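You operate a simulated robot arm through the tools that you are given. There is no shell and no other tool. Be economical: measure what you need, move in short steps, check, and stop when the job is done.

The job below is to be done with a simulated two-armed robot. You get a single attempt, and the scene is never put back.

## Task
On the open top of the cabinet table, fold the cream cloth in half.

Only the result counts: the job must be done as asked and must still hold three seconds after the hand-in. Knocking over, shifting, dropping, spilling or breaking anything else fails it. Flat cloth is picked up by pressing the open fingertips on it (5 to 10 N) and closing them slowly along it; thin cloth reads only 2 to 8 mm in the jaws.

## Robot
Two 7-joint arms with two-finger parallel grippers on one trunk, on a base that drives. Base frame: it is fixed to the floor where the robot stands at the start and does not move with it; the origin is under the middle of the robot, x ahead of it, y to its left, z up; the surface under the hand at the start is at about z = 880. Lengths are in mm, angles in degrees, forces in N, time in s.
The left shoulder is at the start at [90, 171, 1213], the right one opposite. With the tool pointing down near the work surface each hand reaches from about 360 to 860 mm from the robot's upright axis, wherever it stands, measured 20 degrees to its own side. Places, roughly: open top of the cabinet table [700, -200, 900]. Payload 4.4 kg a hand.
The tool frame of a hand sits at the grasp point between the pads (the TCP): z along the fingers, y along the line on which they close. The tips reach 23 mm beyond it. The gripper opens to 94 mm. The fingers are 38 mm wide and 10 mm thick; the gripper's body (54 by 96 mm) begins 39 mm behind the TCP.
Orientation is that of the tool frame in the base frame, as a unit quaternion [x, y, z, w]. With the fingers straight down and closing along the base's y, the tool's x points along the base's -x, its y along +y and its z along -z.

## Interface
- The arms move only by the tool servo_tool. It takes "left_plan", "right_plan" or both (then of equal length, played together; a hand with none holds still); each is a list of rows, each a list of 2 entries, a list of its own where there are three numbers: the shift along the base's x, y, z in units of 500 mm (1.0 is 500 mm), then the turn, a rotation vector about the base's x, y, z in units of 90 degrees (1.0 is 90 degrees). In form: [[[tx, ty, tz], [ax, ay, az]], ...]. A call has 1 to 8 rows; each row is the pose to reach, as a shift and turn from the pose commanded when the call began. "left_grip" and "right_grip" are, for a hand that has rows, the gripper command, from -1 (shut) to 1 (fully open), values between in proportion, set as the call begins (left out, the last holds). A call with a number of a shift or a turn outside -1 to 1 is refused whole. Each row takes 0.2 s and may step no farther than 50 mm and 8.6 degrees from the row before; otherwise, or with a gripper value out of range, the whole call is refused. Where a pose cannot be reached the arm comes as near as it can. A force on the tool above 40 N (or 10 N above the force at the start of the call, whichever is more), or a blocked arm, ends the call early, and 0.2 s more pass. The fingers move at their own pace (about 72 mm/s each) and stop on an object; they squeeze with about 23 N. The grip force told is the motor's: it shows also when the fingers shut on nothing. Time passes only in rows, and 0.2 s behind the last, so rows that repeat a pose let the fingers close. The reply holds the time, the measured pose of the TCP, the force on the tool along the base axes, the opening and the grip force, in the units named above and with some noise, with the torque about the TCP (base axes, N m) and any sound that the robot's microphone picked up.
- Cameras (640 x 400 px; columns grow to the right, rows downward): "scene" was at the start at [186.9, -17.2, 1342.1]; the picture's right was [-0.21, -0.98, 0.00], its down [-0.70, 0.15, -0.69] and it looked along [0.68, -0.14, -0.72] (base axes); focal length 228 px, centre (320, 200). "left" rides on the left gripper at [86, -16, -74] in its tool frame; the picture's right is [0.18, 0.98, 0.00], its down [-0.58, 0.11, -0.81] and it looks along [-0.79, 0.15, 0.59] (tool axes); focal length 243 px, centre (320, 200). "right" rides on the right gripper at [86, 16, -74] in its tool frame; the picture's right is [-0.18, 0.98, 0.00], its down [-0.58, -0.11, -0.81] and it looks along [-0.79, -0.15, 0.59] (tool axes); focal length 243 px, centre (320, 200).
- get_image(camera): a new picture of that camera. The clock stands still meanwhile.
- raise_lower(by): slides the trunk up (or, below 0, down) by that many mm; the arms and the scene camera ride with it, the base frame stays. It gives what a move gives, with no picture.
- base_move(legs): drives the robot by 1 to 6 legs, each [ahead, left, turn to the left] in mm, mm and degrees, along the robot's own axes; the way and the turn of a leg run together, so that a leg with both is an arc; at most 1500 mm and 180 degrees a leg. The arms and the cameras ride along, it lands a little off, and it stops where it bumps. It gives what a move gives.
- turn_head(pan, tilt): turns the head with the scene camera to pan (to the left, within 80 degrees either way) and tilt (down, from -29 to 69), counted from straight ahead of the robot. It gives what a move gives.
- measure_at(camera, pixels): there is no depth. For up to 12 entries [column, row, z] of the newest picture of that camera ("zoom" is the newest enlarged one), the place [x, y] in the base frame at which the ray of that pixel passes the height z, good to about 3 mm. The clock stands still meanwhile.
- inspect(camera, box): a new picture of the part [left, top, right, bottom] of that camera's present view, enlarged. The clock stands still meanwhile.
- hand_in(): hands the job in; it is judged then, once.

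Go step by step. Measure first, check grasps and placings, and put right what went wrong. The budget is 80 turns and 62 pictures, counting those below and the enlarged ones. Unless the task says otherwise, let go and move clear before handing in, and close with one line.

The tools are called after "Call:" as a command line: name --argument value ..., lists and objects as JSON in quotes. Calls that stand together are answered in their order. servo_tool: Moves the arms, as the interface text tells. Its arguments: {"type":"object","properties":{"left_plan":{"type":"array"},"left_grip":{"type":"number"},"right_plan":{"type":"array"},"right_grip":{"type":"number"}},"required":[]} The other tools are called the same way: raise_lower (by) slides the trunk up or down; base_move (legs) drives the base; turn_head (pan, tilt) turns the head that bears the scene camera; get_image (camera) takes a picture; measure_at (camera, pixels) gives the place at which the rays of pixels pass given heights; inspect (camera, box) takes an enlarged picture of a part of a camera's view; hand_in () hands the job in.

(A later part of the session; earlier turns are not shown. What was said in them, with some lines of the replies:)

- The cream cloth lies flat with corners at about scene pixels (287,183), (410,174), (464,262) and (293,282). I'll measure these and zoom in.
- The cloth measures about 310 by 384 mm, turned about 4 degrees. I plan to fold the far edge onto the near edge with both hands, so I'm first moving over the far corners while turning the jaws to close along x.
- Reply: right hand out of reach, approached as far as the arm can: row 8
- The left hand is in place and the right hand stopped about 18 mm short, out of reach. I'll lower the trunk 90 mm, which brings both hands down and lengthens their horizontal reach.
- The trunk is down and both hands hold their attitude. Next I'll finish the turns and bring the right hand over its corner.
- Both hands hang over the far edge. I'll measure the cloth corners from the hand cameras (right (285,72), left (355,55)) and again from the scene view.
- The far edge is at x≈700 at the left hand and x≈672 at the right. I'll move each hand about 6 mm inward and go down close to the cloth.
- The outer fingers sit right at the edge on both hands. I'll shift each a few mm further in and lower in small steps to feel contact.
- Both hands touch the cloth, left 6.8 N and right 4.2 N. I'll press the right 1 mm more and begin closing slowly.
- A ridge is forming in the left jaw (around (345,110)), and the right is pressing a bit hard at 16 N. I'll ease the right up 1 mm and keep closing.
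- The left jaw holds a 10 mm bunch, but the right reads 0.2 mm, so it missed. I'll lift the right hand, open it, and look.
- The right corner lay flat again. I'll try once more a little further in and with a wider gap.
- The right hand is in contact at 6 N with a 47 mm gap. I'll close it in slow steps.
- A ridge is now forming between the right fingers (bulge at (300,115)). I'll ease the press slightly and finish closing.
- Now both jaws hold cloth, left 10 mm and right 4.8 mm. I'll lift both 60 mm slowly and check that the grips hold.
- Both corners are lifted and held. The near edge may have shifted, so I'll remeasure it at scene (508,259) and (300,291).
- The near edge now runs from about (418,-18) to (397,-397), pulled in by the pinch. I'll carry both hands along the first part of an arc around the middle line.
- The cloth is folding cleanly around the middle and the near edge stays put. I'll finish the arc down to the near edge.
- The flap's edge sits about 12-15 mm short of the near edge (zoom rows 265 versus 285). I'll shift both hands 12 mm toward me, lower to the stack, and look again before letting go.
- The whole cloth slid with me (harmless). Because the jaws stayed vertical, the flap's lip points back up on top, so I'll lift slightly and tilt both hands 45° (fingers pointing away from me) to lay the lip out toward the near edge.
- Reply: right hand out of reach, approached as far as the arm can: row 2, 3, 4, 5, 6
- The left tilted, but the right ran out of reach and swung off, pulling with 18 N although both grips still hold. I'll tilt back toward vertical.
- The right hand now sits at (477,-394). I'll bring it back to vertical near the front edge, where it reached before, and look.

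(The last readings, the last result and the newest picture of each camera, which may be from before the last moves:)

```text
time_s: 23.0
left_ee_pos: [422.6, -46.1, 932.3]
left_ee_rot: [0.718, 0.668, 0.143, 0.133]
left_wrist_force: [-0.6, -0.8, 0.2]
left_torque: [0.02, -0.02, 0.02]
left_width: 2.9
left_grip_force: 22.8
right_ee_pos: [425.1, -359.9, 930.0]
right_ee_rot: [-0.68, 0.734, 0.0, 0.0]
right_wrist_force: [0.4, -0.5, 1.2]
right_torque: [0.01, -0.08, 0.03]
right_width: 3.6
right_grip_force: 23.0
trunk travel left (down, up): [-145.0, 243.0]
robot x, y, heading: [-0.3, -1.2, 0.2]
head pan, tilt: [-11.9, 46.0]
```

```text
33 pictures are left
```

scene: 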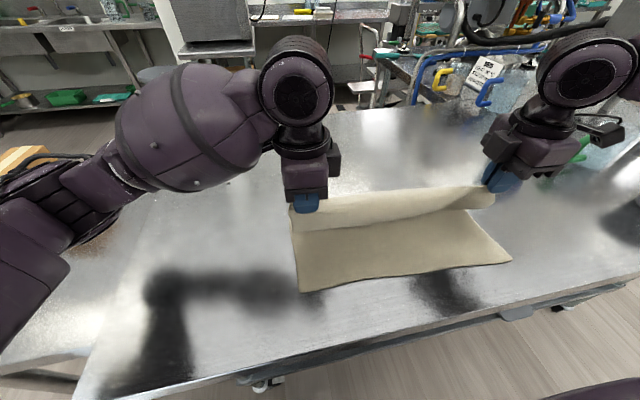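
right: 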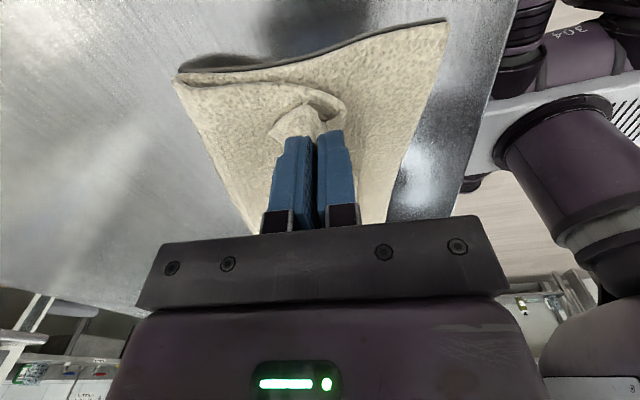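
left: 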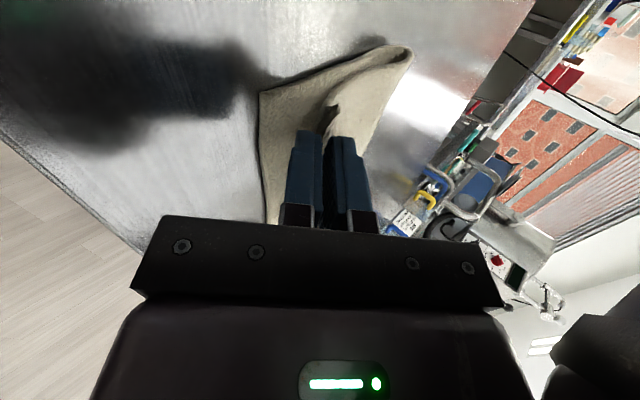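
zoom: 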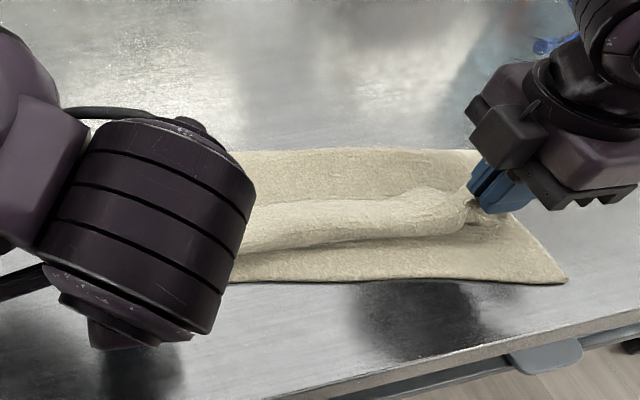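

The right lip still curls back on top, as expected with vertical jaws. The cloth sprang flat after the earlier release, so I'll tilt the left again, then open the right hand just above the stack and see how it falls.

Call:
servo_tool --left_plan '[[[-0.006, 0, 0], [0, -0.083, 0]], [[-0.014, 0, 0], [0, -0.166, 0]], [[-0.02, 0, 0], [0, -0.25, 0]], [[-0.03, 0, -0.01], [0, -0.25, 0]], [[-0.03, 0, -0.02], [0, -0.25, 0]]]'

Call:
servo_tool --right_plan '[[[-0.02, 0, -0.01], [0, 0, 0]], [[-0.02, 0, -0.01], [0, 0, 0]], [[-0.02, 0, 0.02], [0, 0, 0]], [[-0.02, 0, 0.08], [0, 0, 0]], [[-0.02, 0, 0.16], [0, 0, 0]]]' --right_grip -0.5

Call:
get_image --camera "right"

Call:
get_image --camera "left"

Call:
get_image --camera "scene"

```text
time_s: 24.2
left_ee_pos: [406.7, -44.4, 921.5]
left_ee_rot: [0.678, 0.628, 0.28, 0.261]
left_wrist_force: [-1.0, 0.6, 0.6]
left_torque: [0.01, 0.06, 0.0]
left_width: 2.8
left_grip_force: 22.9
right_ee_pos: [426.4, -359.3, 929.9]
right_ee_rot: [-0.68, 0.733, 0.0, 0.0]
right_wrist_force: [0.1, 0.3, 0.1]
right_torque: [-0.03, -0.07, 0.04]
right_width: 3.8
right_grip_force: 22.9
trunk travel left (down, up): [-145.0, 243.0]
robot x, y, heading: [3.0, 0.9, 0.3]
head pan, tilt: [-11.9, 46.0]
```

```text
time_s: 25.4
left_ee_pos: [407.4, -45.0, 922.4]
left_ee_rot: [0.677, 0.628, 0.28, 0.261]
left_wrist_force: [0.4, -0.1, -0.3]
left_torque: [-0.01, 0.02, 0.01]
left_width: 2.7
left_grip_force: 23.2
right_ee_pos: [416.5, -361.2, 1012.8]
right_ee_rot: [-0.681, 0.733, 0.0, 0.0]
right_wrist_force: [-0.3, 0.7, 0.5]
right_torque: [0.0, 0.0, 0.01]
right_width: 23.7
right_grip_force: 0.0
trunk travel left (down, up): [-145.0, 243.0]
robot x, y, heading: [1.1, -4.2, -0.0]
head pan, tilt: [-11.9, 46.0]
```

```text
32 pictures are left
```

right: 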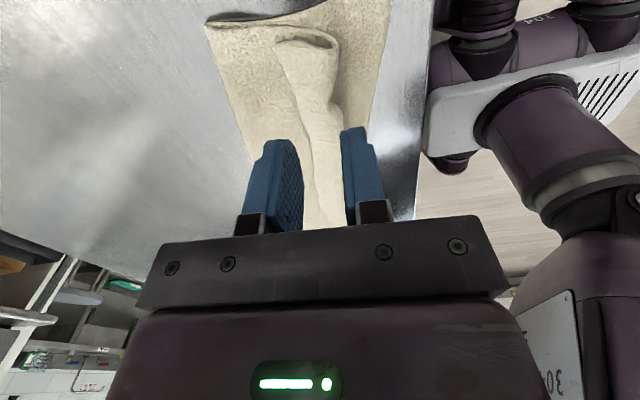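

```text
31 pictures are left
```

left: 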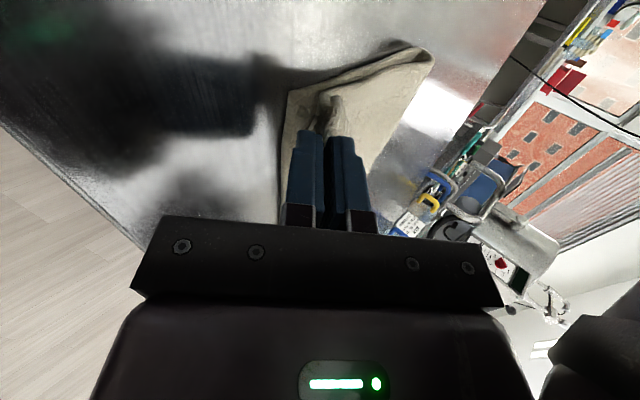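

```text
30 pictures are left
```

scene: 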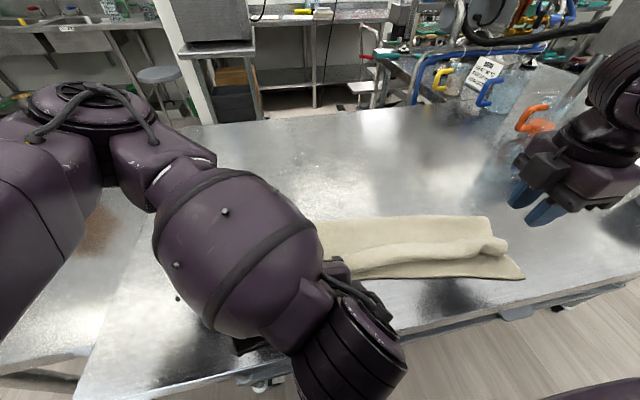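

The right side shows the flap's edge rolled back on top (roll at right-camera (305,60)). I'll let go with the left in its tilted pose, withdraw along its fingers, and look at the whole.

Call:
servo_tool --left_plan '[[[-0.01, 0, 0], [0, 0, 0]], [[-0.02, 0, 0.01], [0, 0, 0]], [[-0.05, 0, 0.06], [0, 0, 0]], [[-0.05, 0, 0.13], [0, 0.083, 0]], [[-0.05, 0, 0.18], [0, 0.166, 0]], [[-0.03, 0.03, 0.2], [0, 0.25, 0]], [[0, 0.08, 0.2], [0, 0.333, 0]], [[0.03, 0.16, 0.2], [0, 0.416, 0]]]' --left_grip -0.5

Call:
servo_tool --left_plan '[[[0.0, 0.08, 0], [0, 0.083, 0]], [[0, 0.16, 0], [0, 0.083, 0]], [[0, 0.24, 0], [0, 0.083, 0]], [[0, 0.32, 0], [0, 0.083, 0]]]'

Call:
get_image --camera "scene"

Call:
inspect --camera "scene" --box '[260, 150, 560, 330]'

```text
time_s: 27.2
left_ee_pos: [424.6, 33.9, 1021.8]
left_ee_rot: [0.731, 0.679, 0.048, 0.045]
left_wrist_force: [0.1, 0.8, -0.2]
left_torque: [-0.02, 0.0, -0.04]
left_width: 23.5
left_grip_force: 0.0
right_ee_pos: [415.2, -360.4, 1014.5]
right_ee_rot: [-0.68, 0.733, 0.0, 0.0]
right_wrist_force: [-0.6, 0.3, -0.2]
right_torque: [-0.01, 0.0, 0.0]
right_width: 23.6
right_grip_force: 0.1
trunk travel left (down, up): [-145.0, 243.0]
robot x, y, heading: [-1.8, -2.8, 0.2]
head pan, tilt: [-11.9, 46.0]
```

```text
time_s: 28.2
left_ee_pos: [438.9, 149.9, 1023.3]
left_ee_rot: [0.733, 0.68, 0.0, 0.0]
left_wrist_force: [0.7, 0.0, 0.5]
left_torque: [0.05, 0.0, 0.02]
left_width: 23.5
left_grip_force: 0.1
left hand out of reach, approached as far as the arm can: row 3, 4
right_ee_pos: [415.2, -361.0, 1012.6]
right_ee_rot: [-0.68, 0.733, 0.0, 0.0]
right_wrist_force: [-0.2, -1.0, -0.2]
right_torque: [0.05, -0.02, -0.01]
right_width: 23.6
right_grip_force: 0.0
trunk travel left (down, up): [-145.0, 243.0]
robot x, y, heading: [-1.4, 1.6, -0.1]
head pan, tilt: [-11.9, 46.0]
```

```text
29 pictures are left
```

scene: 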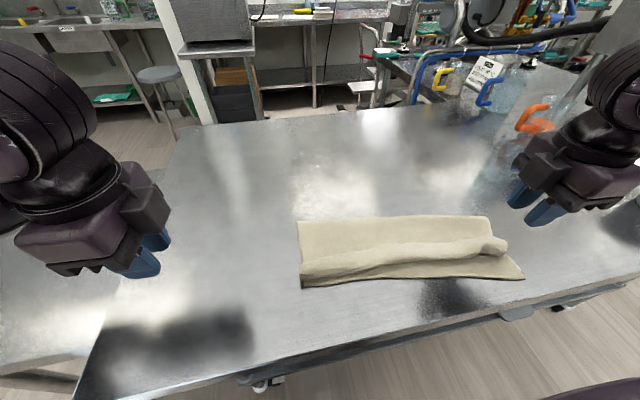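

```text
2.13 times, centred on (410, 240) of scene
```

zoom: 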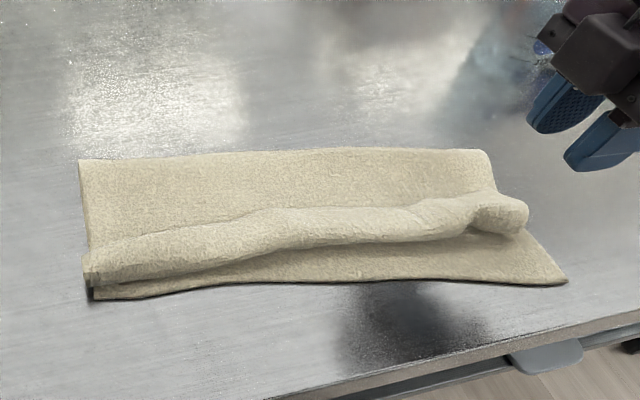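

Both hands are free. The left corner lies near its target, but the flap's edge is curled back on top, more so on the right (zoom (500,215)). I'll look at the roll's end closely.

Call:
inspect --camera "right" --box '[180, 0, 440, 162]'

Call:
measure_at --camera "scene" --pixels '[[298, 222, 884], [488, 217, 884], [524, 279, 882], [303, 288, 882], [302, 270, 892], [505, 240, 900], [506, 253, 890], [400, 258, 890], [400, 244, 895]]'

```text
2.46 times, centred on (310, 81) of right
```

zoom: 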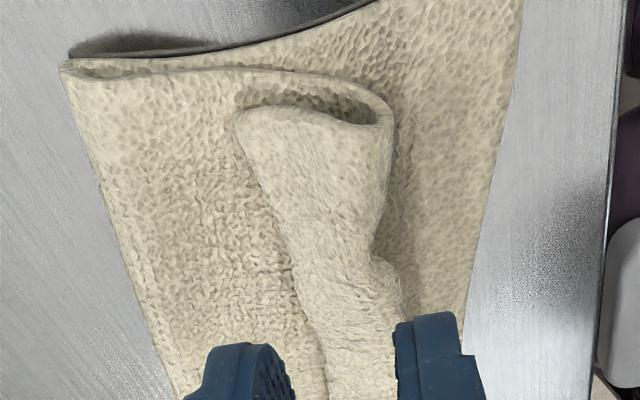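

```text
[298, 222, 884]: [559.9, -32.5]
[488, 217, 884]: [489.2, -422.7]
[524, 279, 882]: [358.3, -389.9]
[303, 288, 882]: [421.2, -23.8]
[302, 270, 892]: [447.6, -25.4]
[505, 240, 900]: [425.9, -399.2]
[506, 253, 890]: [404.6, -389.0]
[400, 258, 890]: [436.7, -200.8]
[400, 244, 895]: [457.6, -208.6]
```

The close-up shows a simple fold-back of the flap's edge, lip corner at zoom (235,120), fold at (390,115). I'll measure it to sweep it over toward the near edge with closed fingertips.

Call:
measure_at --camera "zoom" --pixels '[[235, 120, 898], [300, 290, 898], [325, 390, 898], [393, 115, 895], [400, 290, 895], [520, 5, 882], [465, 330, 882], [65, 65, 886]]'

```text
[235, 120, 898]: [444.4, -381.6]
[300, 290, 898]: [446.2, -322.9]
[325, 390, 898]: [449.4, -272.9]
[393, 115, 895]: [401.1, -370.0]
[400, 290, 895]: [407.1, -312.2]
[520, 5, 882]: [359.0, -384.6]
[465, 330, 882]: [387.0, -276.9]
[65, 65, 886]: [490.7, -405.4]
```

The lip's edge is at x≈445 and its fold at x≈403. I'll bring the closed right fingers down behind the lip at x≈468, just touching the flap.

Call:
servo_tool --right_plan '[[[0.04, 0, -0.03], [0, 0, 0]], [[0.08, 0, -0.06], [0, 0, 0]], [[0.106, 0, -0.12], [0, 0, 0]], [[0.106, 0, -0.17], [0, 0, 0]], [[0.106, 0, -0.19], [0, 0, 0]], [[0.106, 0, -0.197], [0, 0, 0]]]' --right_grip -1

Call:
inspect --camera "right" --box '[160, 20, 480, 220]'

```text
time_s: 29.6
left_ee_pos: [439.1, 151.8, 1022.4]
left_ee_rot: [0.733, 0.68, 0.0, 0.001]
left_wrist_force: [0.5, 0.6, -0.1]
left_torque: [0.02, -0.01, 0.02]
left_width: 23.4
left_grip_force: 0.2
right_ee_pos: [468.8, -357.8, 912.0]
right_ee_rot: [-0.68, 0.734, -0.001, 0.0]
right_wrist_force: [0.4, 0.4, 2.1]
right_torque: [0.0, 0.02, -0.02]
right_width: 0.1
right_grip_force: 23.4
trunk travel left (down, up): [-145.0, 243.0]
robot x, y, heading: [-0.1, 2.4, 0.2]
head pan, tilt: [-11.9, 46.0]
```

```text
2.00 times, centred on (320, 120) of right
```

zoom: 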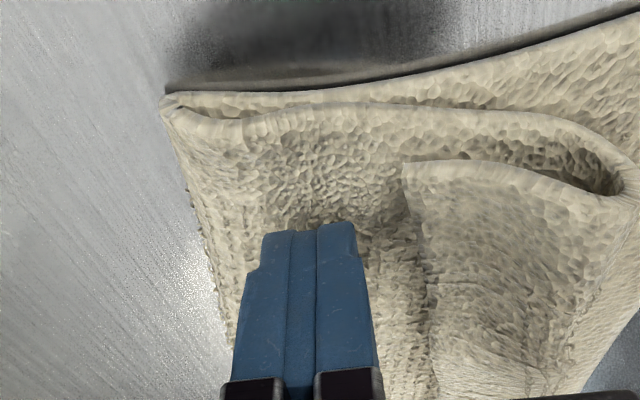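

The fingertips touch lightly at 2 N just behind the lip's edge. I'll sweep toward the near edge, rising gradually to tip the lip over.

Call:
servo_tool --right_plan '[[[-0.03, 0, 0.002], [0, 0, 0]], [[-0.06, 0, 0.004], [0, 0, 0]], [[-0.09, 0, 0.012], [0, 0, 0]], [[-0.11, 0, 0.024], [0, 0, 0]], [[-0.13, 0, 0.036], [0, 0, 0]], [[-0.15, 0, 0.04], [0, 0, 0]]]'

Call:
get_image --camera "right"

```text
time_s: 31.0
left_ee_pos: [439.9, 152.2, 1023.3]
left_ee_rot: [0.732, 0.681, 0.0, 0.0]
left_wrist_force: [0.9, -0.2, 0.1]
left_torque: [0.02, 0.01, -0.03]
left_width: 23.5
left_grip_force: 0.1
right_ee_pos: [405.1, -363.3, 930.3]
right_ee_rot: [-0.68, 0.734, 0.002, -0.001]
right_wrist_force: [0.3, 0.4, 0.3]
right_torque: [0.03, -0.01, -0.02]
right_width: 0.0
right_grip_force: 22.9
right hand out of reach, approached as far as the arm can: row 5, 6
trunk travel left (down, up): [-145.0, 243.0]
robot x, y, heading: [2.0, -2.5, -0.1]
head pan, tilt: [-11.9, 46.0]
```

```text
25 pictures are left
```

right: 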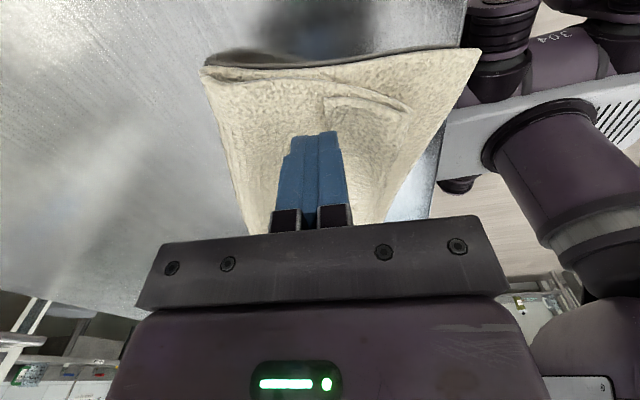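

The right hand can't come nearer than x≈405 from here. With both hands free, I'll lift and drive back 120 mm for room, then check the lip.

Call:
servo_tool --right_plan '[[[0, 0, 0.05], [0, 0, 0]], [[0, 0, 0.1], [0, 0, 0]], [[0, 0, 0.15], [0, 0, 0]]]'

Call:
base_move --legs '[[-130, 0, 0]]'

Call:
get_image --camera "scene"

Call:
inspect --camera "scene" --box '[260, 130, 500, 280]'

```text
time_s: 31.8
left_ee_pos: [438.9, 153.0, 1024.6]
left_ee_rot: [0.733, 0.68, 0.001, 0.0]
left_wrist_force: [-0.9, -0.5, -0.3]
left_torque: [0.0, 0.03, -0.01]
left_width: 23.3
left_grip_force: 0.0
right_ee_pos: [409.8, -368.0, 1007.4]
right_ee_rot: [-0.681, 0.732, -0.001, 0.0]
right_wrist_force: [-0.2, 0.4, -0.9]
right_torque: [0.01, -0.05, 0.0]
right_width: 0.0
right_grip_force: 22.1
right hand out of reach, approached as far as the arm can: row 1, 2, 3
trunk travel left (down, up): [-145.0, 243.0]
robot x, y, heading: [-2.3, -0.1, -0.1]
head pan, tilt: [-11.9, 46.0]
```

```text
time_s: 33.1
left_ee_pos: [309.4, 150.5, 1023.1]
left_ee_rot: [0.734, 0.68, 0.001, 0.001]
left_wrist_force: [0.8, 0.2, 0.6]
left_torque: [-0.02, -0.04, 0.04]
left_width: 23.4
left_grip_force: 0.0
right_ee_pos: [279.6, -370.0, 1004.8]
right_ee_rot: [-0.679, 0.734, 0.0, 0.0]
right_wrist_force: [0.4, 0.3, -0.8]
right_torque: [0.0, 0.01, 0.02]
right_width: 0.0
right_grip_force: 23.0
trunk travel left (down, up): [-145.0, 243.0]
robot x, y, heading: [-128.5, -1.6, -0.0]
head pan, tilt: [-11.9, 46.0]
```

```text
24 pictures are left
```

scene: 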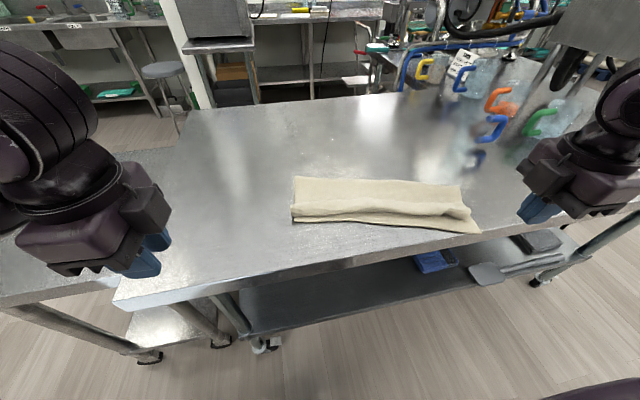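

```text
2.67 times, centred on (380, 205) of scene
```

zoom: 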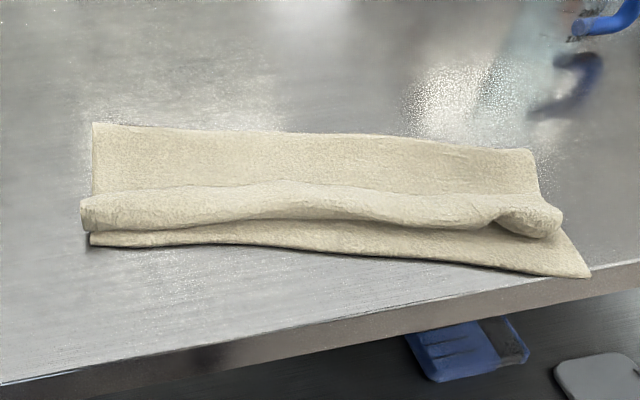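

The robot now stands at x = -128 and the lip is still folded back. I'll bring the right fingers behind the lip again and sweep it lower and further.

Call:
servo_tool --right_plan '[[[0.09, 0, 0], [0, 0, 0]], [[0.18, 0, 0], [0, 0, 0]], [[0.27, 0.005, 0], [0, 0, 0]], [[0.36, 0.01, -0.03], [0, 0, 0]], [[0.38, 0.01, -0.1], [0, 0, 0]], [[0.38, 0.01, -0.16], [0, 0, 0]], [[0.38, 0.01, -0.179], [0, 0, 0]], [[0.38, 0.01, -0.186], [0, 0, 0]]]'

Call:
inspect --camera "right" --box '[160, 20, 480, 220]'

```text
time_s: 34.9
left_ee_pos: [310.4, 150.5, 1023.8]
left_ee_rot: [0.733, 0.681, 0.0, 0.001]
left_wrist_force: [-0.4, 0.5, 0.9]
left_torque: [-0.01, 0.0, 0.02]
left_width: 23.7
left_grip_force: 0.0
right_ee_pos: [469.9, -365.5, 913.1]
right_ee_rot: [-0.681, 0.733, 0.0, 0.0]
right_wrist_force: [0.1, 0.2, 0.4]
right_torque: [-0.01, 0.0, 0.03]
right_width: 0.1
right_grip_force: 23.2
trunk travel left (down, up): [-145.0, 243.0]
robot x, y, heading: [-134.1, -0.7, -0.3]
head pan, tilt: [-11.9, 46.0]
```

```text
2.00 times, centred on (320, 120) of right
```

zoom: 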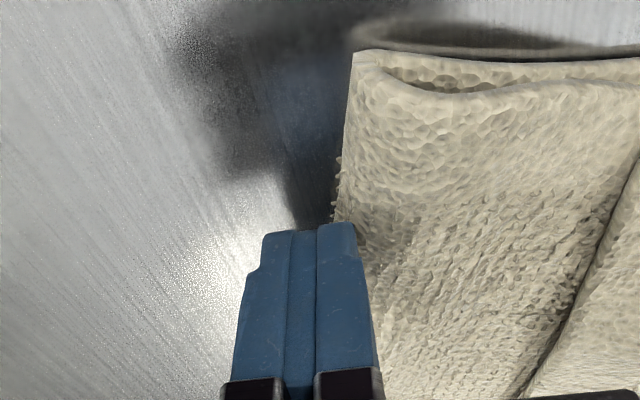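

The finger now sits outside the crease, so the earlier sweep moved the whole cloth toward me. I'll raise the hand and measure where everything is.

Call:
servo_tool --right_plan '[[[0, 0, 0.08], [0, 0, 0]], [[-0.03, 0, 0.16], [0, 0, 0]], [[-0.06, 0, 0.2], [0, 0, 0]]]' --right_grip -0.2

Call:
get_image --camera "right"

Call:
measure_at --camera "scene" --pixels '[[295, 177, 884], [459, 188, 884], [480, 233, 882], [294, 222, 882], [480, 238, 880], [294, 210, 892], [470, 217, 890], [300, 268, 880], [420, 246, 880]]'

```text
time_s: 35.7
left_ee_pos: [309.3, 150.0, 1024.2]
left_ee_rot: [0.733, 0.68, 0.001, 0.001]
left_wrist_force: [-0.1, 0.5, 0.8]
left_torque: [0.02, -0.01, -0.02]
left_width: 23.5
left_grip_force: 0.1
right_ee_pos: [439.5, -364.3, 1012.1]
right_ee_rot: [-0.679, 0.734, 0.0, -0.001]
right_wrist_force: [-0.6, 0.7, 1.3]
right_torque: [-0.01, 0.0, -0.01]
right_width: 37.7
right_grip_force: 0.0
trunk travel left (down, up): [-145.0, 243.0]
robot x, y, heading: [-131.6, 4.2, -0.2]
head pan, tilt: [-11.9, 46.0]
```

```text
21 pictures are left
```

right: 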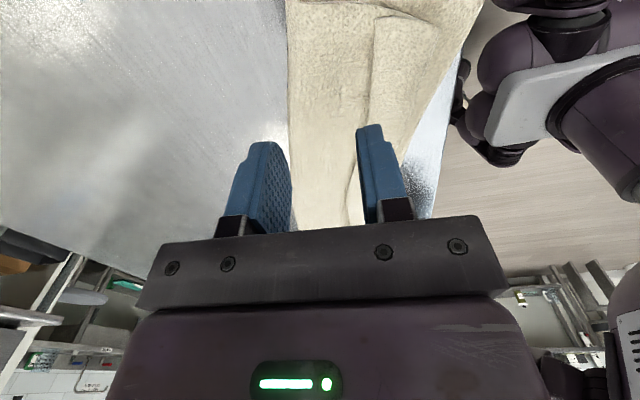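

```text
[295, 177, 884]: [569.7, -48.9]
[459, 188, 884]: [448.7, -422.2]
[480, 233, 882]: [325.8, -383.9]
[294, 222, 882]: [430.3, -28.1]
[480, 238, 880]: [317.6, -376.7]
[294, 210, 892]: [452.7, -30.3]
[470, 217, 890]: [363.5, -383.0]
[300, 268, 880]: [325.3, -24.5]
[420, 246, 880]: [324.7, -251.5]
```

The right near corner is at x≈326, only about 6 mm from the table's edge. I'll first press the closed right fingers on both layers near the crease and drag that end back away from the edge.

Call:
servo_tool --right_plan '[[[0, -0.01, -0.08], [0, 0, 0]], [[0, -0.014, -0.15], [0, 0, 0]], [[0, -0.014, -0.19], [0, 0, 0]], [[0, -0.014, -0.2], [0, 0, 0]], [[0, -0.014, -0.204], [0, 0, 0]], [[0, -0.014, -0.206], [0, 0, 0]]]' --right_grip -1

```text
time_s: 37.1
left_ee_pos: [309.3, 151.6, 1024.1]
left_ee_rot: [0.733, 0.68, 0.0, 0.0]
left_wrist_force: [0.8, 0.0, -0.7]
left_torque: [0.0, -0.01, -0.05]
left_width: 23.1
left_grip_force: 0.1
right_ee_pos: [438.7, -370.5, 909.5]
right_ee_rot: [-0.679, 0.734, -0.001, 0.001]
right_wrist_force: [1.1, -1.6, 7.8]
right_torque: [-0.04, -0.04, -0.04]
right_width: 0.0
right_grip_force: 23.3
trunk travel left (down, up): [-145.0, 243.0]
robot x, y, heading: [-132.8, -4.5, 0.1]
head pan, tilt: [-11.9, 46.0]
```

Contact is 7.8 N. I'll drag 80 mm away from the edge.

Call:
servo_tool --right_plan '[[[0.02, 0, -0.001], [0, 0, 0]], [[0.05, 0, -0.001], [0, 0, 0]], [[0.08, 0, -0.001], [0, 0, 0]], [[0.11, 0, -0.001], [0, 0, 0]], [[0.14, 0, -0.001], [0, 0, 0]], [[0.16, 0, -0.001], [0, 0, 0]]]'

Call:
inspect --camera "scene" --box '[260, 130, 500, 280]'

```text
time_s: 38.5
left_ee_pos: [309.0, 151.6, 1022.9]
left_ee_rot: [0.733, 0.68, 0.001, 0.0]
left_wrist_force: [-0.1, -0.1, 0.7]
left_torque: [0.02, -0.03, 0.0]
left_width: 23.3
left_grip_force: 0.1
right_ee_pos: [520.1, -370.1, 908.8]
right_ee_rot: [-0.68, 0.734, 0.0, -0.001]
right_wrist_force: [-2.7, 0.1, 9.5]
right_torque: [0.03, 0.04, 0.02]
right_width: 0.0
right_grip_force: 23.3
trunk travel left (down, up): [-145.0, 243.0]
robot x, y, heading: [-132.9, -0.1, -0.1]
head pan, tilt: [-11.9, 46.0]
```

```text
2.67 times, centred on (380, 205) of scene
```

zoom: 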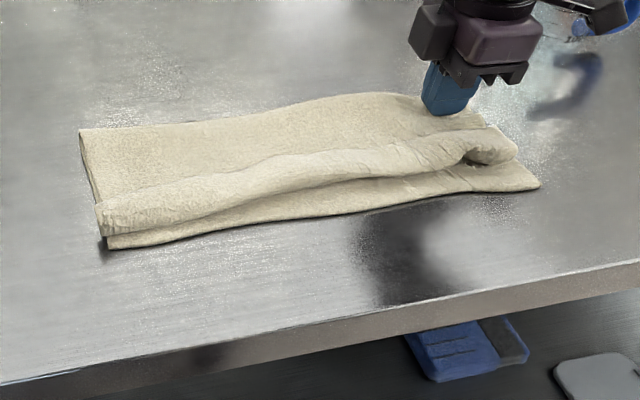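

The cloth is well away from the edge now. Keeping the right hand as a clamp, I'll use the left to flip the lip in the middle; first I'll measure the lip's edge line.

Call:
measure_at --camera "zoom" --pixels '[[100, 203, 893], [200, 180, 895], [280, 158, 896], [350, 150, 897], [420, 142, 898], [480, 128, 900], [110, 240, 882], [280, 222, 882], [410, 197, 882], [540, 183, 882], [80, 132, 885], [330, 95, 886]]'

```text
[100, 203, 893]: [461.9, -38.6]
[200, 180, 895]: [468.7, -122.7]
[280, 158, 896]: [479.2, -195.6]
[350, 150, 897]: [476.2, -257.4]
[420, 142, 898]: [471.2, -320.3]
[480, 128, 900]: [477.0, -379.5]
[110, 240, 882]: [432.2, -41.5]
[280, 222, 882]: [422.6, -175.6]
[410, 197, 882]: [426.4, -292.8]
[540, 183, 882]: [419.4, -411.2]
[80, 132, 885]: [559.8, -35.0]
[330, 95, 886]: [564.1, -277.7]
```

The lip's edge runs at x≈475-480 with the near edge at x≈425. I'll bring the closed left hand over to (505,-235), behind the lip.

Call:
servo_tool --left_plan '[[[0.04, -0.07, 0], [0, 0, 0]], [[0.08, -0.14, 0], [0, 0, 0]], [[0.12, -0.21, 0], [0, 0, 0]], [[0.16, -0.28, 0], [0, 0, 0]], [[0.2, -0.35, 0], [0, 0, 0]], [[0.24, -0.42, 0], [0, 0, 0]], [[0.28, -0.49, 0], [0, 0, 0]], [[0.32, -0.56, 0], [0, 0, 0]]]' --left_grip -1

Call:
servo_tool --left_plan '[[[0.03, -0.06, 0], [0, 0, 0]], [[0.07, -0.12, 0], [0, 0, 0]], [[0.072, -0.16, -0.05], [0, 0, 0]], [[0.072, -0.21, -0.12], [0, 0, 0]], [[0.072, -0.212, -0.18], [0, 0, 0]], [[0.072, -0.212, -0.21], [0, 0, 0]], [[0.072, -0.212, -0.218], [0, 0, 0]]]'

Call:
get_image --camera "left"

```text
time_s: 40.3
left_ee_pos: [467.9, -128.9, 1025.0]
left_ee_rot: [0.733, 0.68, 0.0, 0.0]
left_wrist_force: [-0.5, -0.6, -0.2]
left_torque: [-0.01, 0.0, 0.0]
left_width: 0.0
left_grip_force: 23.2
right_ee_pos: [520.1, -371.3, 908.9]
right_ee_rot: [-0.68, 0.733, -0.001, 0.0]
right_wrist_force: [0.7, -1.1, 9.7]
right_torque: [-0.02, -0.05, -0.01]
right_width: 0.2
right_grip_force: 23.1
trunk travel left (down, up): [-145.0, 243.0]
robot x, y, heading: [-133.1, -2.0, -0.2]
head pan, tilt: [-11.9, 46.0]
```

```text
time_s: 41.9
left_ee_pos: [503.8, -234.8, 914.0]
left_ee_rot: [0.734, 0.68, 0.001, 0.001]
left_wrist_force: [-0.9, 0.0, -0.1]
left_torque: [0.0, -0.01, 0.02]
left_width: 0.0
left_grip_force: 22.9
right_ee_pos: [519.5, -370.8, 910.2]
right_ee_rot: [-0.679, 0.734, 0.0, 0.0]
right_wrist_force: [0.0, -0.8, 10.7]
right_torque: [0.0, 0.0, 0.02]
right_width: 0.0
right_grip_force: 23.3
trunk travel left (down, up): [-145.0, 243.0]
robot x, y, heading: [-134.5, -4.5, -0.0]
head pan, tilt: [-11.9, 46.0]
```

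```text
19 pictures are left
```

left: 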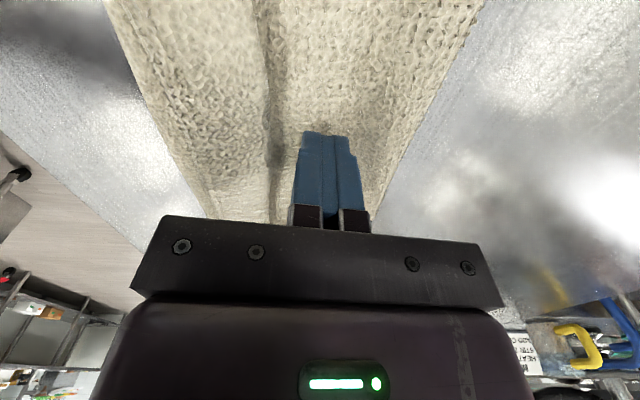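

The left finger is just behind the lip's edge (seam at column 275). I'll sweep it toward the near edge while the right hand holds the cloth down.

Call:
servo_tool --left_plan '[[[-0.016, 0, -0.003], [0, 0, 0]], [[-0.04, 0, -0.003], [0, 0, 0]], [[-0.064, 0, -0.003], [0, 0, 0]], [[-0.088, 0, 0], [0, 0, 0]], [[-0.112, 0, 0.006], [0, 0, 0]], [[-0.136, 0, 0.012], [0, 0, 0]], [[-0.16, 0, 0.014], [0, 0, 0]]]'

Call:
get_image --camera "left"

```text
time_s: 43.5
left_ee_pos: [424.4, -233.8, 921.2]
left_ee_rot: [0.734, 0.68, 0.001, 0.0]
left_wrist_force: [-0.1, -1.0, -0.1]
left_torque: [0.04, -0.02, -0.04]
left_width: 0.0
left_grip_force: 22.9
right_ee_pos: [520.8, -371.4, 910.3]
right_ee_rot: [-0.68, 0.733, 0.001, 0.0]
right_wrist_force: [-1.0, -1.8, 10.7]
right_torque: [0.01, 0.05, -0.01]
right_width: 0.5
right_grip_force: 23.1
trunk travel left (down, up): [-145.0, 243.0]
robot x, y, heading: [-136.1, 2.9, -0.0]
head pan, tilt: [-11.9, 46.0]
```

```text
18 pictures are left
```

left: 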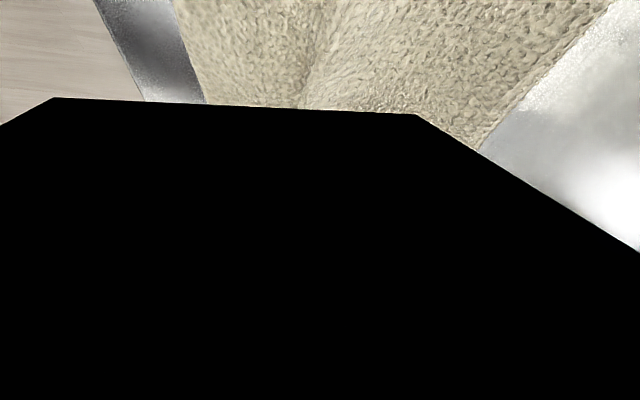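

The left camera is blocked. I'll lift the left hand clear and look from above.

Call:
servo_tool --left_plan '[[[-0.01, 0, 0.04], [0, 0, 0]], [[-0.02, 0.04, 0.1], [0, 0, 0]], [[-0.02, 0.12, 0.16], [0, 0, 0]], [[-0.02, 0.2, 0.2], [0, 0, 0]], [[-0.02, 0.28, 0.2], [0, 0, 0]], [[-0.02, 0.36, 0.2], [0, 0, 0]]]'

Call:
inspect --camera "scene" --box '[260, 130, 500, 280]'

```text
time_s: 44.9
left_ee_pos: [413.8, -52.5, 1020.5]
left_ee_rot: [0.733, 0.68, 0.001, 0.001]
left_wrist_force: [0.3, 0.4, 0.4]
left_torque: [0.01, -0.02, 0.01]
left_width: 0.0
left_grip_force: 22.8
right_ee_pos: [519.7, -369.0, 909.7]
right_ee_rot: [-0.679, 0.734, 0.0, 0.0]
right_wrist_force: [-0.9, 0.8, 12.1]
right_torque: [0.03, -0.01, -0.04]
right_width: 0.1
right_grip_force: 23.1
trunk travel left (down, up): [-145.0, 243.0]
robot x, y, heading: [-130.8, -2.5, -0.3]
head pan, tilt: [-11.9, 46.0]
```

```text
2.67 times, centred on (380, 205) of scene
```

zoom: 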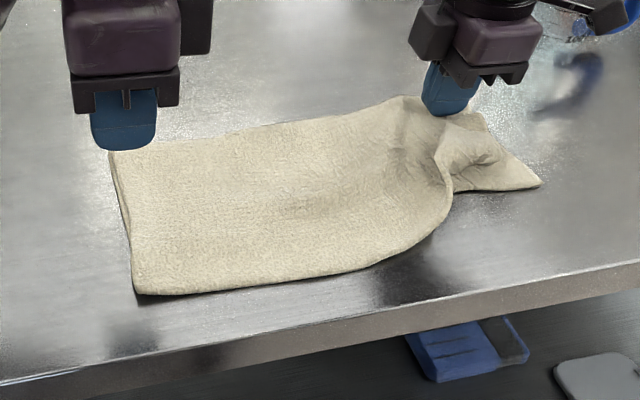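

The left two thirds have flipped flat; only the right end's lip is still folded back. I'll clamp with the left hand at about (480,-190), then lift the right.

Call:
servo_tool --left_plan '[[[0.06, -0.07, 0], [0, 0, 0]], [[0.11, -0.14, 0], [0, 0, 0]], [[0.132, -0.21, 0], [0, 0, 0]], [[0.132, -0.276, -0.05], [0, 0, 0]], [[0.132, -0.276, -0.13], [0, 0, 0]], [[0.132, -0.276, -0.2], [0, 0, 0]], [[0.132, -0.276, -0.217], [0, 0, 0]], [[0.132, -0.276, -0.221], [0, 0, 0]]]'

Call:
servo_tool --right_plan '[[[0, 0, 0.06], [0, 0, 0]], [[0.02, 0, 0.14], [0, 0, 0]], [[0.04, -0.04, 0.2], [0, 0, 0]]]'

Call:
inspect --camera "scene" --box '[260, 130, 500, 280]'

Call:
get_image --camera "right"

```text
time_s: 46.7
left_ee_pos: [480.4, -192.3, 911.7]
left_ee_rot: [0.733, 0.68, 0.0, 0.001]
left_wrist_force: [0.4, 0.4, 1.9]
left_torque: [0.0, -0.03, -0.01]
left_width: 0.3
left_grip_force: 22.9
right_ee_pos: [520.1, -370.9, 909.4]
right_ee_rot: [-0.679, 0.734, 0.0, 0.0]
right_wrist_force: [0.0, -0.9, 11.1]
right_torque: [0.01, 0.0, 0.0]
right_width: 0.0
right_grip_force: 22.9
trunk travel left (down, up): [-145.0, 243.0]
robot x, y, heading: [-134.7, 3.2, -0.1]
head pan, tilt: [-11.9, 46.0]
```

```text
time_s: 47.5
left_ee_pos: [480.9, -191.8, 911.0]
left_ee_rot: [0.733, 0.68, 0.001, 0.001]
left_wrist_force: [0.1, 0.5, 1.8]
left_torque: [0.01, 0.01, 0.02]
left_width: 0.2
left_grip_force: 23.0
right_ee_pos: [536.9, -393.8, 1009.4]
right_ee_rot: [-0.68, 0.733, 0.0, 0.0]
right_wrist_force: [0.0, -0.5, 0.4]
right_torque: [-0.02, 0.05, 0.0]
right_width: 0.1
right_grip_force: 22.7
trunk travel left (down, up): [-145.0, 243.0]
robot x, y, heading: [-130.9, -4.0, -0.4]
head pan, tilt: [-11.9, 46.0]
```

```text
2.67 times, centred on (380, 205) of scene
```

zoom: 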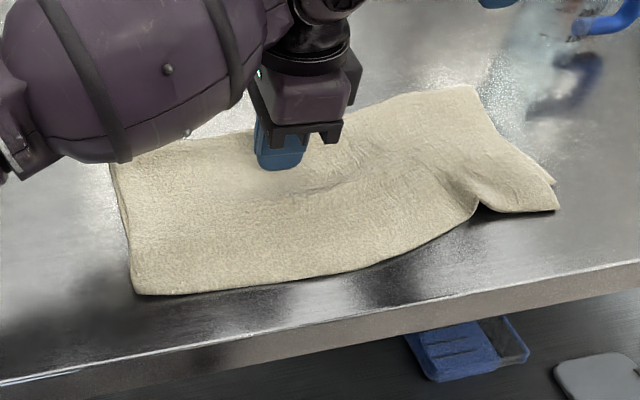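

```text
15 pictures are left
```

right: 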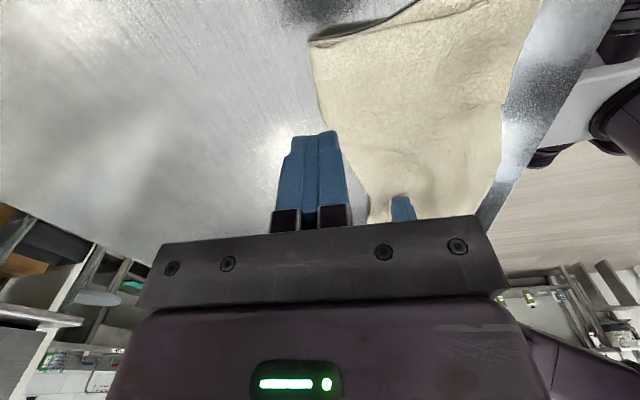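

When the right hand let go, its lip sprang open and the edge now lies out along the near side. I'll lift the left hand clear and view the result.

Call:
servo_tool --left_plan '[[[0, 0, 0.05], [0, 0, 0]], [[0, 0, 0.14], [0, 0, 0]], [[0, 0.08, 0.2], [0, 0, 0]], [[0, 0.17, 0.22], [0, 0, 0]], [[0, 0.26, 0.22], [0, 0, 0]], [[-0.02, 0.35, 0.22], [0, 0, 0]], [[-0.06, 0.43, 0.22], [0, 0, 0]], [[-0.1, 0.5, 0.22], [0, 0, 0]]]'

Call:
inspect --camera "scene" --box '[260, 130, 500, 280]'

```text
time_s: 49.3
left_ee_pos: [429.2, 59.8, 1021.1]
left_ee_rot: [0.733, 0.681, 0.001, 0.001]
left_wrist_force: [-0.1, -0.7, 0.9]
left_torque: [-0.03, -0.01, 0.01]
left_width: 0.0
left_grip_force: 23.2
right_ee_pos: [537.1, -391.7, 1007.1]
right_ee_rot: [-0.68, 0.733, 0.001, 0.0]
right_wrist_force: [0.2, 0.7, 0.1]
right_torque: [-0.02, -0.01, -0.02]
right_width: 0.0
right_grip_force: 22.8
trunk travel left (down, up): [-145.0, 243.0]
robot x, y, heading: [-131.7, -1.8, -0.1]
head pan, tilt: [-11.9, 46.0]
```

```text
2.67 times, centred on (380, 205) of scene
```

zoom: 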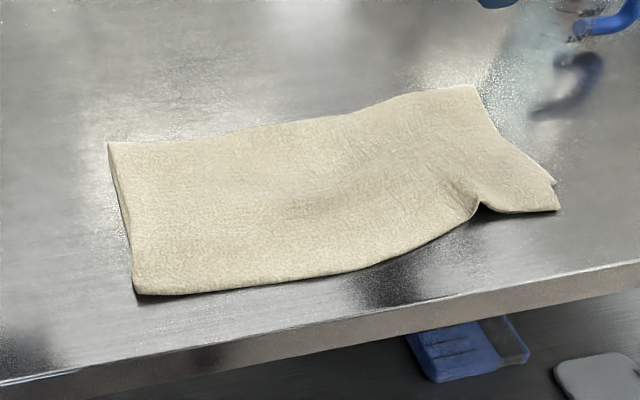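

The fold is now essentially a half, with one kink at zoom (480,205) near the right front. I'll measure the outline.

Call:
measure_at --camera "zoom" --pixels '[[108, 143, 886], [240, 130, 886], [400, 96, 886], [474, 86, 886], [135, 293, 886], [300, 278, 886], [380, 263, 886], [440, 237, 888], [480, 203, 888], [490, 210, 884], [560, 210, 886], [555, 183, 884]]'

```text
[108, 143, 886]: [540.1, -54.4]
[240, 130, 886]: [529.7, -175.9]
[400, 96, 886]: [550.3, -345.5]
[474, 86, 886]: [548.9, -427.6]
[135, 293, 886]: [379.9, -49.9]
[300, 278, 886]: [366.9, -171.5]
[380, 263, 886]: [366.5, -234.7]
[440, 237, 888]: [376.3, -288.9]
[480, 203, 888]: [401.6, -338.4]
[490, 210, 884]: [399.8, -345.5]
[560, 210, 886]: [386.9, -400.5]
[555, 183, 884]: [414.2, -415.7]
```

The right end is slightly off: the top corner is at (387,-400), the bottom corner at (414,-416), and the top layer is bunched sideways into the kink. I'll clamp with the left at (450,-225) and smooth the top corner outward with the right.

Call:
servo_tool --left_plan '[[[0.01, -0.09, 0], [0, 0, 0]], [[0.02, -0.18, 0], [0, 0, 0]], [[0.03, -0.27, 0], [0, 0, 0]], [[0.04, -0.36, 0], [0, 0, 0]], [[0.042, -0.45, 0], [0, 0, 0]], [[0.042, -0.54, 0], [0, 0, 0]], [[0.042, -0.57, -0.08], [0, 0, 0]], [[0.042, -0.57, -0.16], [0, 0, 0]]]' --right_plan '[[[-0.06, 0, 0], [0, 0, 0]], [[-0.12, 0, 0], [0, 0, 0]], [[-0.18, 0.005, 0], [0, 0, 0]], [[-0.23, 0.01, 0], [0, 0, 0]], [[-0.25, 0.012, -0.04], [0, 0, 0]], [[-0.25, 0.012, -0.1], [0, 0, 0]], [[-0.25, 0.012, -0.15], [0, 0, 0]], [[-0.25, 0.012, -0.17], [0, 0, 0]]]'

Call:
servo_tool --left_plan '[[[0, 0, -0.04], [0, 0, 0]], [[0, 0, -0.056], [0, 0, 0]], [[0, 0, -0.064], [0, 0, 0]]]' --right_plan '[[[0, 0, -0.01], [0, 0, 0]], [[0, 0, -0.014], [0, 0, 0]], [[0, 0, -0.018], [0, 0, 0]]]'

```text
time_s: 51.1
left_ee_pos: [450.8, -229.2, 940.6]
left_ee_rot: [0.734, 0.679, 0.0, 0.0]
left_wrist_force: [0.0, -0.5, -0.1]
left_torque: [-0.06, -0.03, -0.01]
left_width: 0.0
left_grip_force: 23.2
right_ee_pos: [414.2, -386.3, 923.0]
right_ee_rot: [-0.679, 0.734, 0.002, 0.0]
right_wrist_force: [1.2, 0.4, 0.4]
right_torque: [0.01, 0.03, 0.0]
right_width: 0.0
right_grip_force: 22.4
trunk travel left (down, up): [-145.0, 243.0]
robot x, y, heading: [-130.8, 1.1, 0.2]
head pan, tilt: [-11.9, 46.0]
```

```text
time_s: 51.9
left_ee_pos: [451.2, -227.9, 910.0]
left_ee_rot: [0.734, 0.679, 0.002, 0.002]
left_wrist_force: [-0.3, -1.1, 5.9]
left_torque: [-0.03, 0.0, 0.02]
left_width: 0.0
left_grip_force: 22.7
right_ee_pos: [415.0, -385.0, 915.3]
right_ee_rot: [-0.68, 0.734, 0.001, -0.001]
right_wrist_force: [0.6, -1.1, -0.3]
right_torque: [0.0, 0.01, -0.03]
right_width: 0.1
right_grip_force: 23.3
trunk travel left (down, up): [-145.0, 243.0]
robot x, y, heading: [-129.1, 0.4, -0.1]
head pan, tilt: [-11.9, 46.0]
```

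The left clamps at about 6 N. Now I'll lower the right to light contact.

Call:
servo_tool --right_plan '[[[0, 0, -0.004], [0, 0, 0]], [[0, 0, -0.008], [0, 0, 0]], [[0, 0, -0.009], [0, 0, 0]]]'

```text
time_s: 52.7
left_ee_pos: [450.9, -228.8, 909.3]
left_ee_rot: [0.733, 0.68, 0.0, 0.0]
left_wrist_force: [1.9, -0.9, 8.8]
left_torque: [-0.06, -0.03, 0.02]
left_width: 0.0
left_grip_force: 23.1
right_ee_pos: [413.9, -385.7, 911.6]
right_ee_rot: [-0.679, 0.734, 0.0, 0.001]
right_wrist_force: [0.3, 0.9, 2.5]
right_torque: [0.02, -0.02, 0.01]
right_width: 0.1
right_grip_force: 22.8
trunk travel left (down, up): [-145.0, 243.0]
robot x, y, heading: [-131.5, -1.0, 0.0]
head pan, tilt: [-11.9, 46.0]
```

Contact is 2.5 N, so I'll drag the top corner outward by 22 mm and back by 12 mm, then lift the right and look.

Call:
servo_tool --right_plan '[[[0.005, -0.01, -0.001], [0, 0, 0]], [[0.01, -0.02, -0.001], [0, 0, 0]], [[0.017, -0.032, -0.001], [0, 0, 0]], [[0.024, -0.044, -0.001], [0, 0, 0]], [[0.024, -0.044, 0.04], [0, 0, 0]], [[0.06, -0.06, 0.12], [0, 0, 0]], [[0.13, -0.1, 0.18], [0, 0, 0]], [[0.2, -0.14, 0.18], [0, 0, 0]]]'

Call:
inspect --camera "scene" --box '[260, 130, 500, 280]'

```text
refused: row 7 steps farther than a row can; nothing moved
```

```text
2.67 times, centred on (380, 205) of scene
```

zoom: 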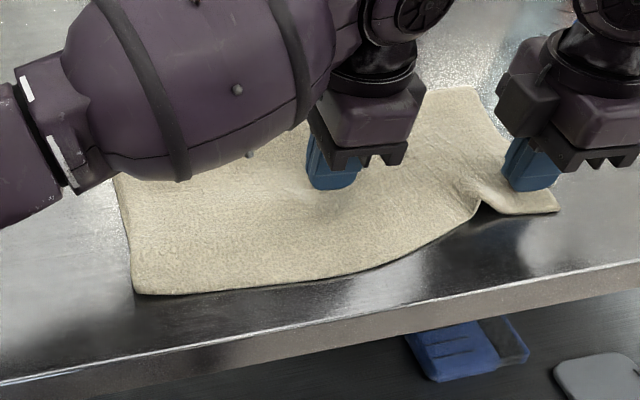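

That call was refused for one long step. I'll repeat it with shorter steps.

Call:
servo_tool --right_plan '[[[0.005, -0.01, -0.001], [0, 0, 0]], [[0.01, -0.02, -0.001], [0, 0, 0]], [[0.017, -0.032, -0.001], [0, 0, 0]], [[0.024, -0.044, -0.001], [0, 0, 0]], [[0.024, -0.044, 0.04], [0, 0, 0]], [[0.04, -0.06, 0.1], [0, 0, 0]], [[0.08, -0.08, 0.16], [0, 0, 0]], [[0.14, -0.12, 0.18], [0, 0, 0]]]'

Call:
inspect --camera "scene" --box '[260, 130, 500, 280]'

```text
time_s: 54.5
left_ee_pos: [451.9, -228.0, 909.7]
left_ee_rot: [0.734, 0.679, 0.0, 0.002]
left_wrist_force: [0.5, -0.6, 9.9]
left_torque: [-0.08, -0.06, 0.0]
left_width: 0.1
left_grip_force: 22.8
right_ee_pos: [483.4, -444.2, 1001.1]
right_ee_rot: [-0.68, 0.733, 0.0, 0.001]
right_wrist_force: [-0.7, 1.1, 0.8]
right_torque: [-0.02, -0.02, -0.01]
right_width: 0.2
right_grip_force: 23.2
trunk travel left (down, up): [-145.0, 243.0]
robot x, y, heading: [-130.5, 0.1, -0.3]
head pan, tilt: [-11.9, 46.0]
```

```text
2.67 times, centred on (380, 205) of scene
```

zoom: 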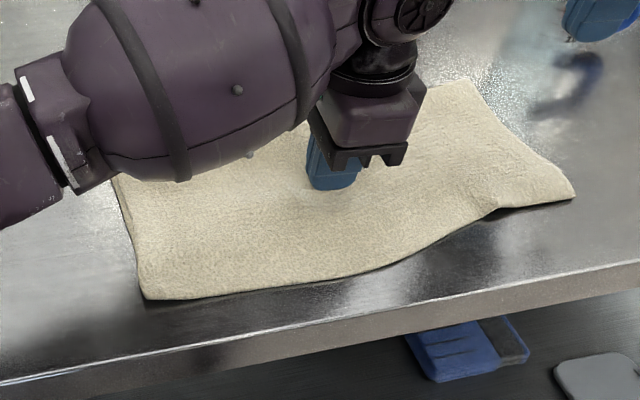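

The kink has nearly gone and the right corners now coincide. I'll lift the left hand away and check the alignment of both ends.

Call:
servo_tool --left_plan '[[[0, 0, 0.05], [0, 0, 0]], [[0, 0, 0.14], [0, 0, 0]], [[0, 0.08, 0.2], [0, 0, 0]], [[0, 0.17, 0.22], [0, 0, 0]], [[0, 0.26, 0.22], [0, 0, 0]], [[-0.02, 0.35, 0.22], [0, 0, 0]], [[-0.06, 0.43, 0.22], [0, 0, 0]], [[-0.1, 0.5, 0.22], [0, 0, 0]]]'

Call:
inspect --camera "scene" --box '[280, 140, 488, 270]'

Call:
get_image --camera "right"

Call:
get_image --camera "left"

```text
time_s: 56.3
left_ee_pos: [399.9, 24.4, 1019.3]
left_ee_rot: [0.733, 0.68, 0.001, 0.0]
left_wrist_force: [0.4, -1.2, -0.6]
left_torque: [0.0, 0.0, 0.0]
left_width: 0.0
left_grip_force: 22.9
right_ee_pos: [483.3, -444.5, 1001.8]
right_ee_rot: [-0.68, 0.733, 0.0, 0.0]
right_wrist_force: [0.0, -0.4, 0.7]
right_torque: [-0.01, 0.0, 0.0]
right_width: 0.1
right_grip_force: 23.3
trunk travel left (down, up): [-145.0, 243.0]
robot x, y, heading: [-131.1, 0.4, 0.0]
head pan, tilt: [-11.9, 46.0]
```

```text
3.08 times, centred on (384, 205) of scene
```

zoom: 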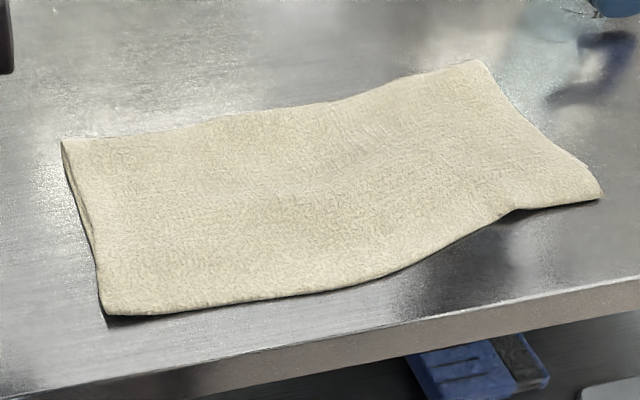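

```text
10 pictures are left
```

right: 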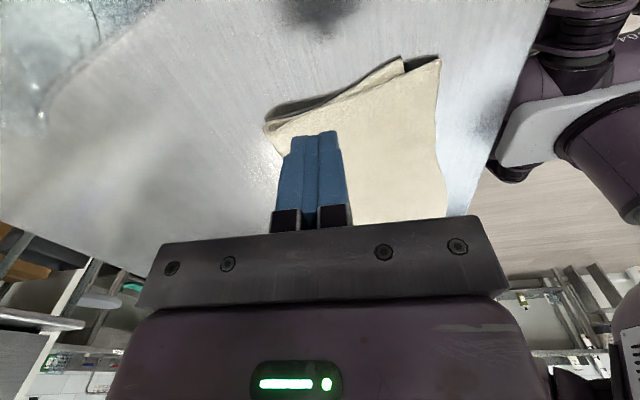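

```text
9 pictures are left
```

left: 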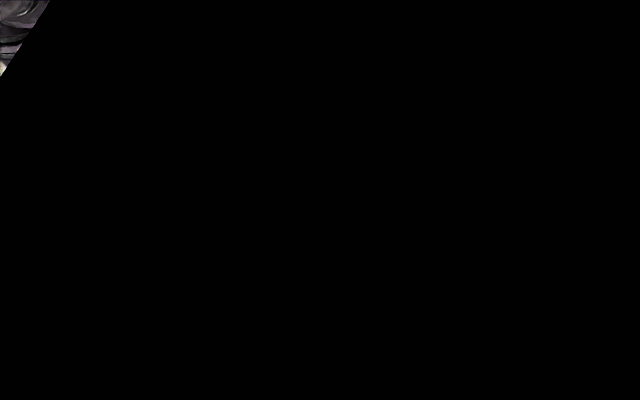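

From the right camera the bottom layer's corner shows at (401,58), against the top's at (440,60). I'll measure the offset.

Call:
measure_at --camera "right" --pixels '[[401, 58, 882], [440, 60, 886], [265, 128, 884]]'

Call:
measure_at --camera "zoom" --pixels '[[480, 60, 886], [602, 195, 886], [62, 142, 886], [108, 314, 886], [95, 262, 882]]'

```text
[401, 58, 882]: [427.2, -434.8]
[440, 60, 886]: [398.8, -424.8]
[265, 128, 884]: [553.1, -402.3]
```

```text
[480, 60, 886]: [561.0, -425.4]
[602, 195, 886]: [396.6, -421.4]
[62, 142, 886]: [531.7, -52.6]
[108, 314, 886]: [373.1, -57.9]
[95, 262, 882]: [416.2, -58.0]
```

The right corner pair is about 30 mm apart, and the left looks closer but isn't cleanly visible. The footprint is about 160 x 375 mm, roughly half the cloth, lying flat and clear of the table's edge, with both hands free. More handling risks undoing it, so I'm handing in.

Call:
hand_in

```text
The job is handed in.
```

I folded the cream cloth in half on the cabinet table and handed it in; it lies flat with both hands clear, though the layers at the right end are about 30 mm out of line.
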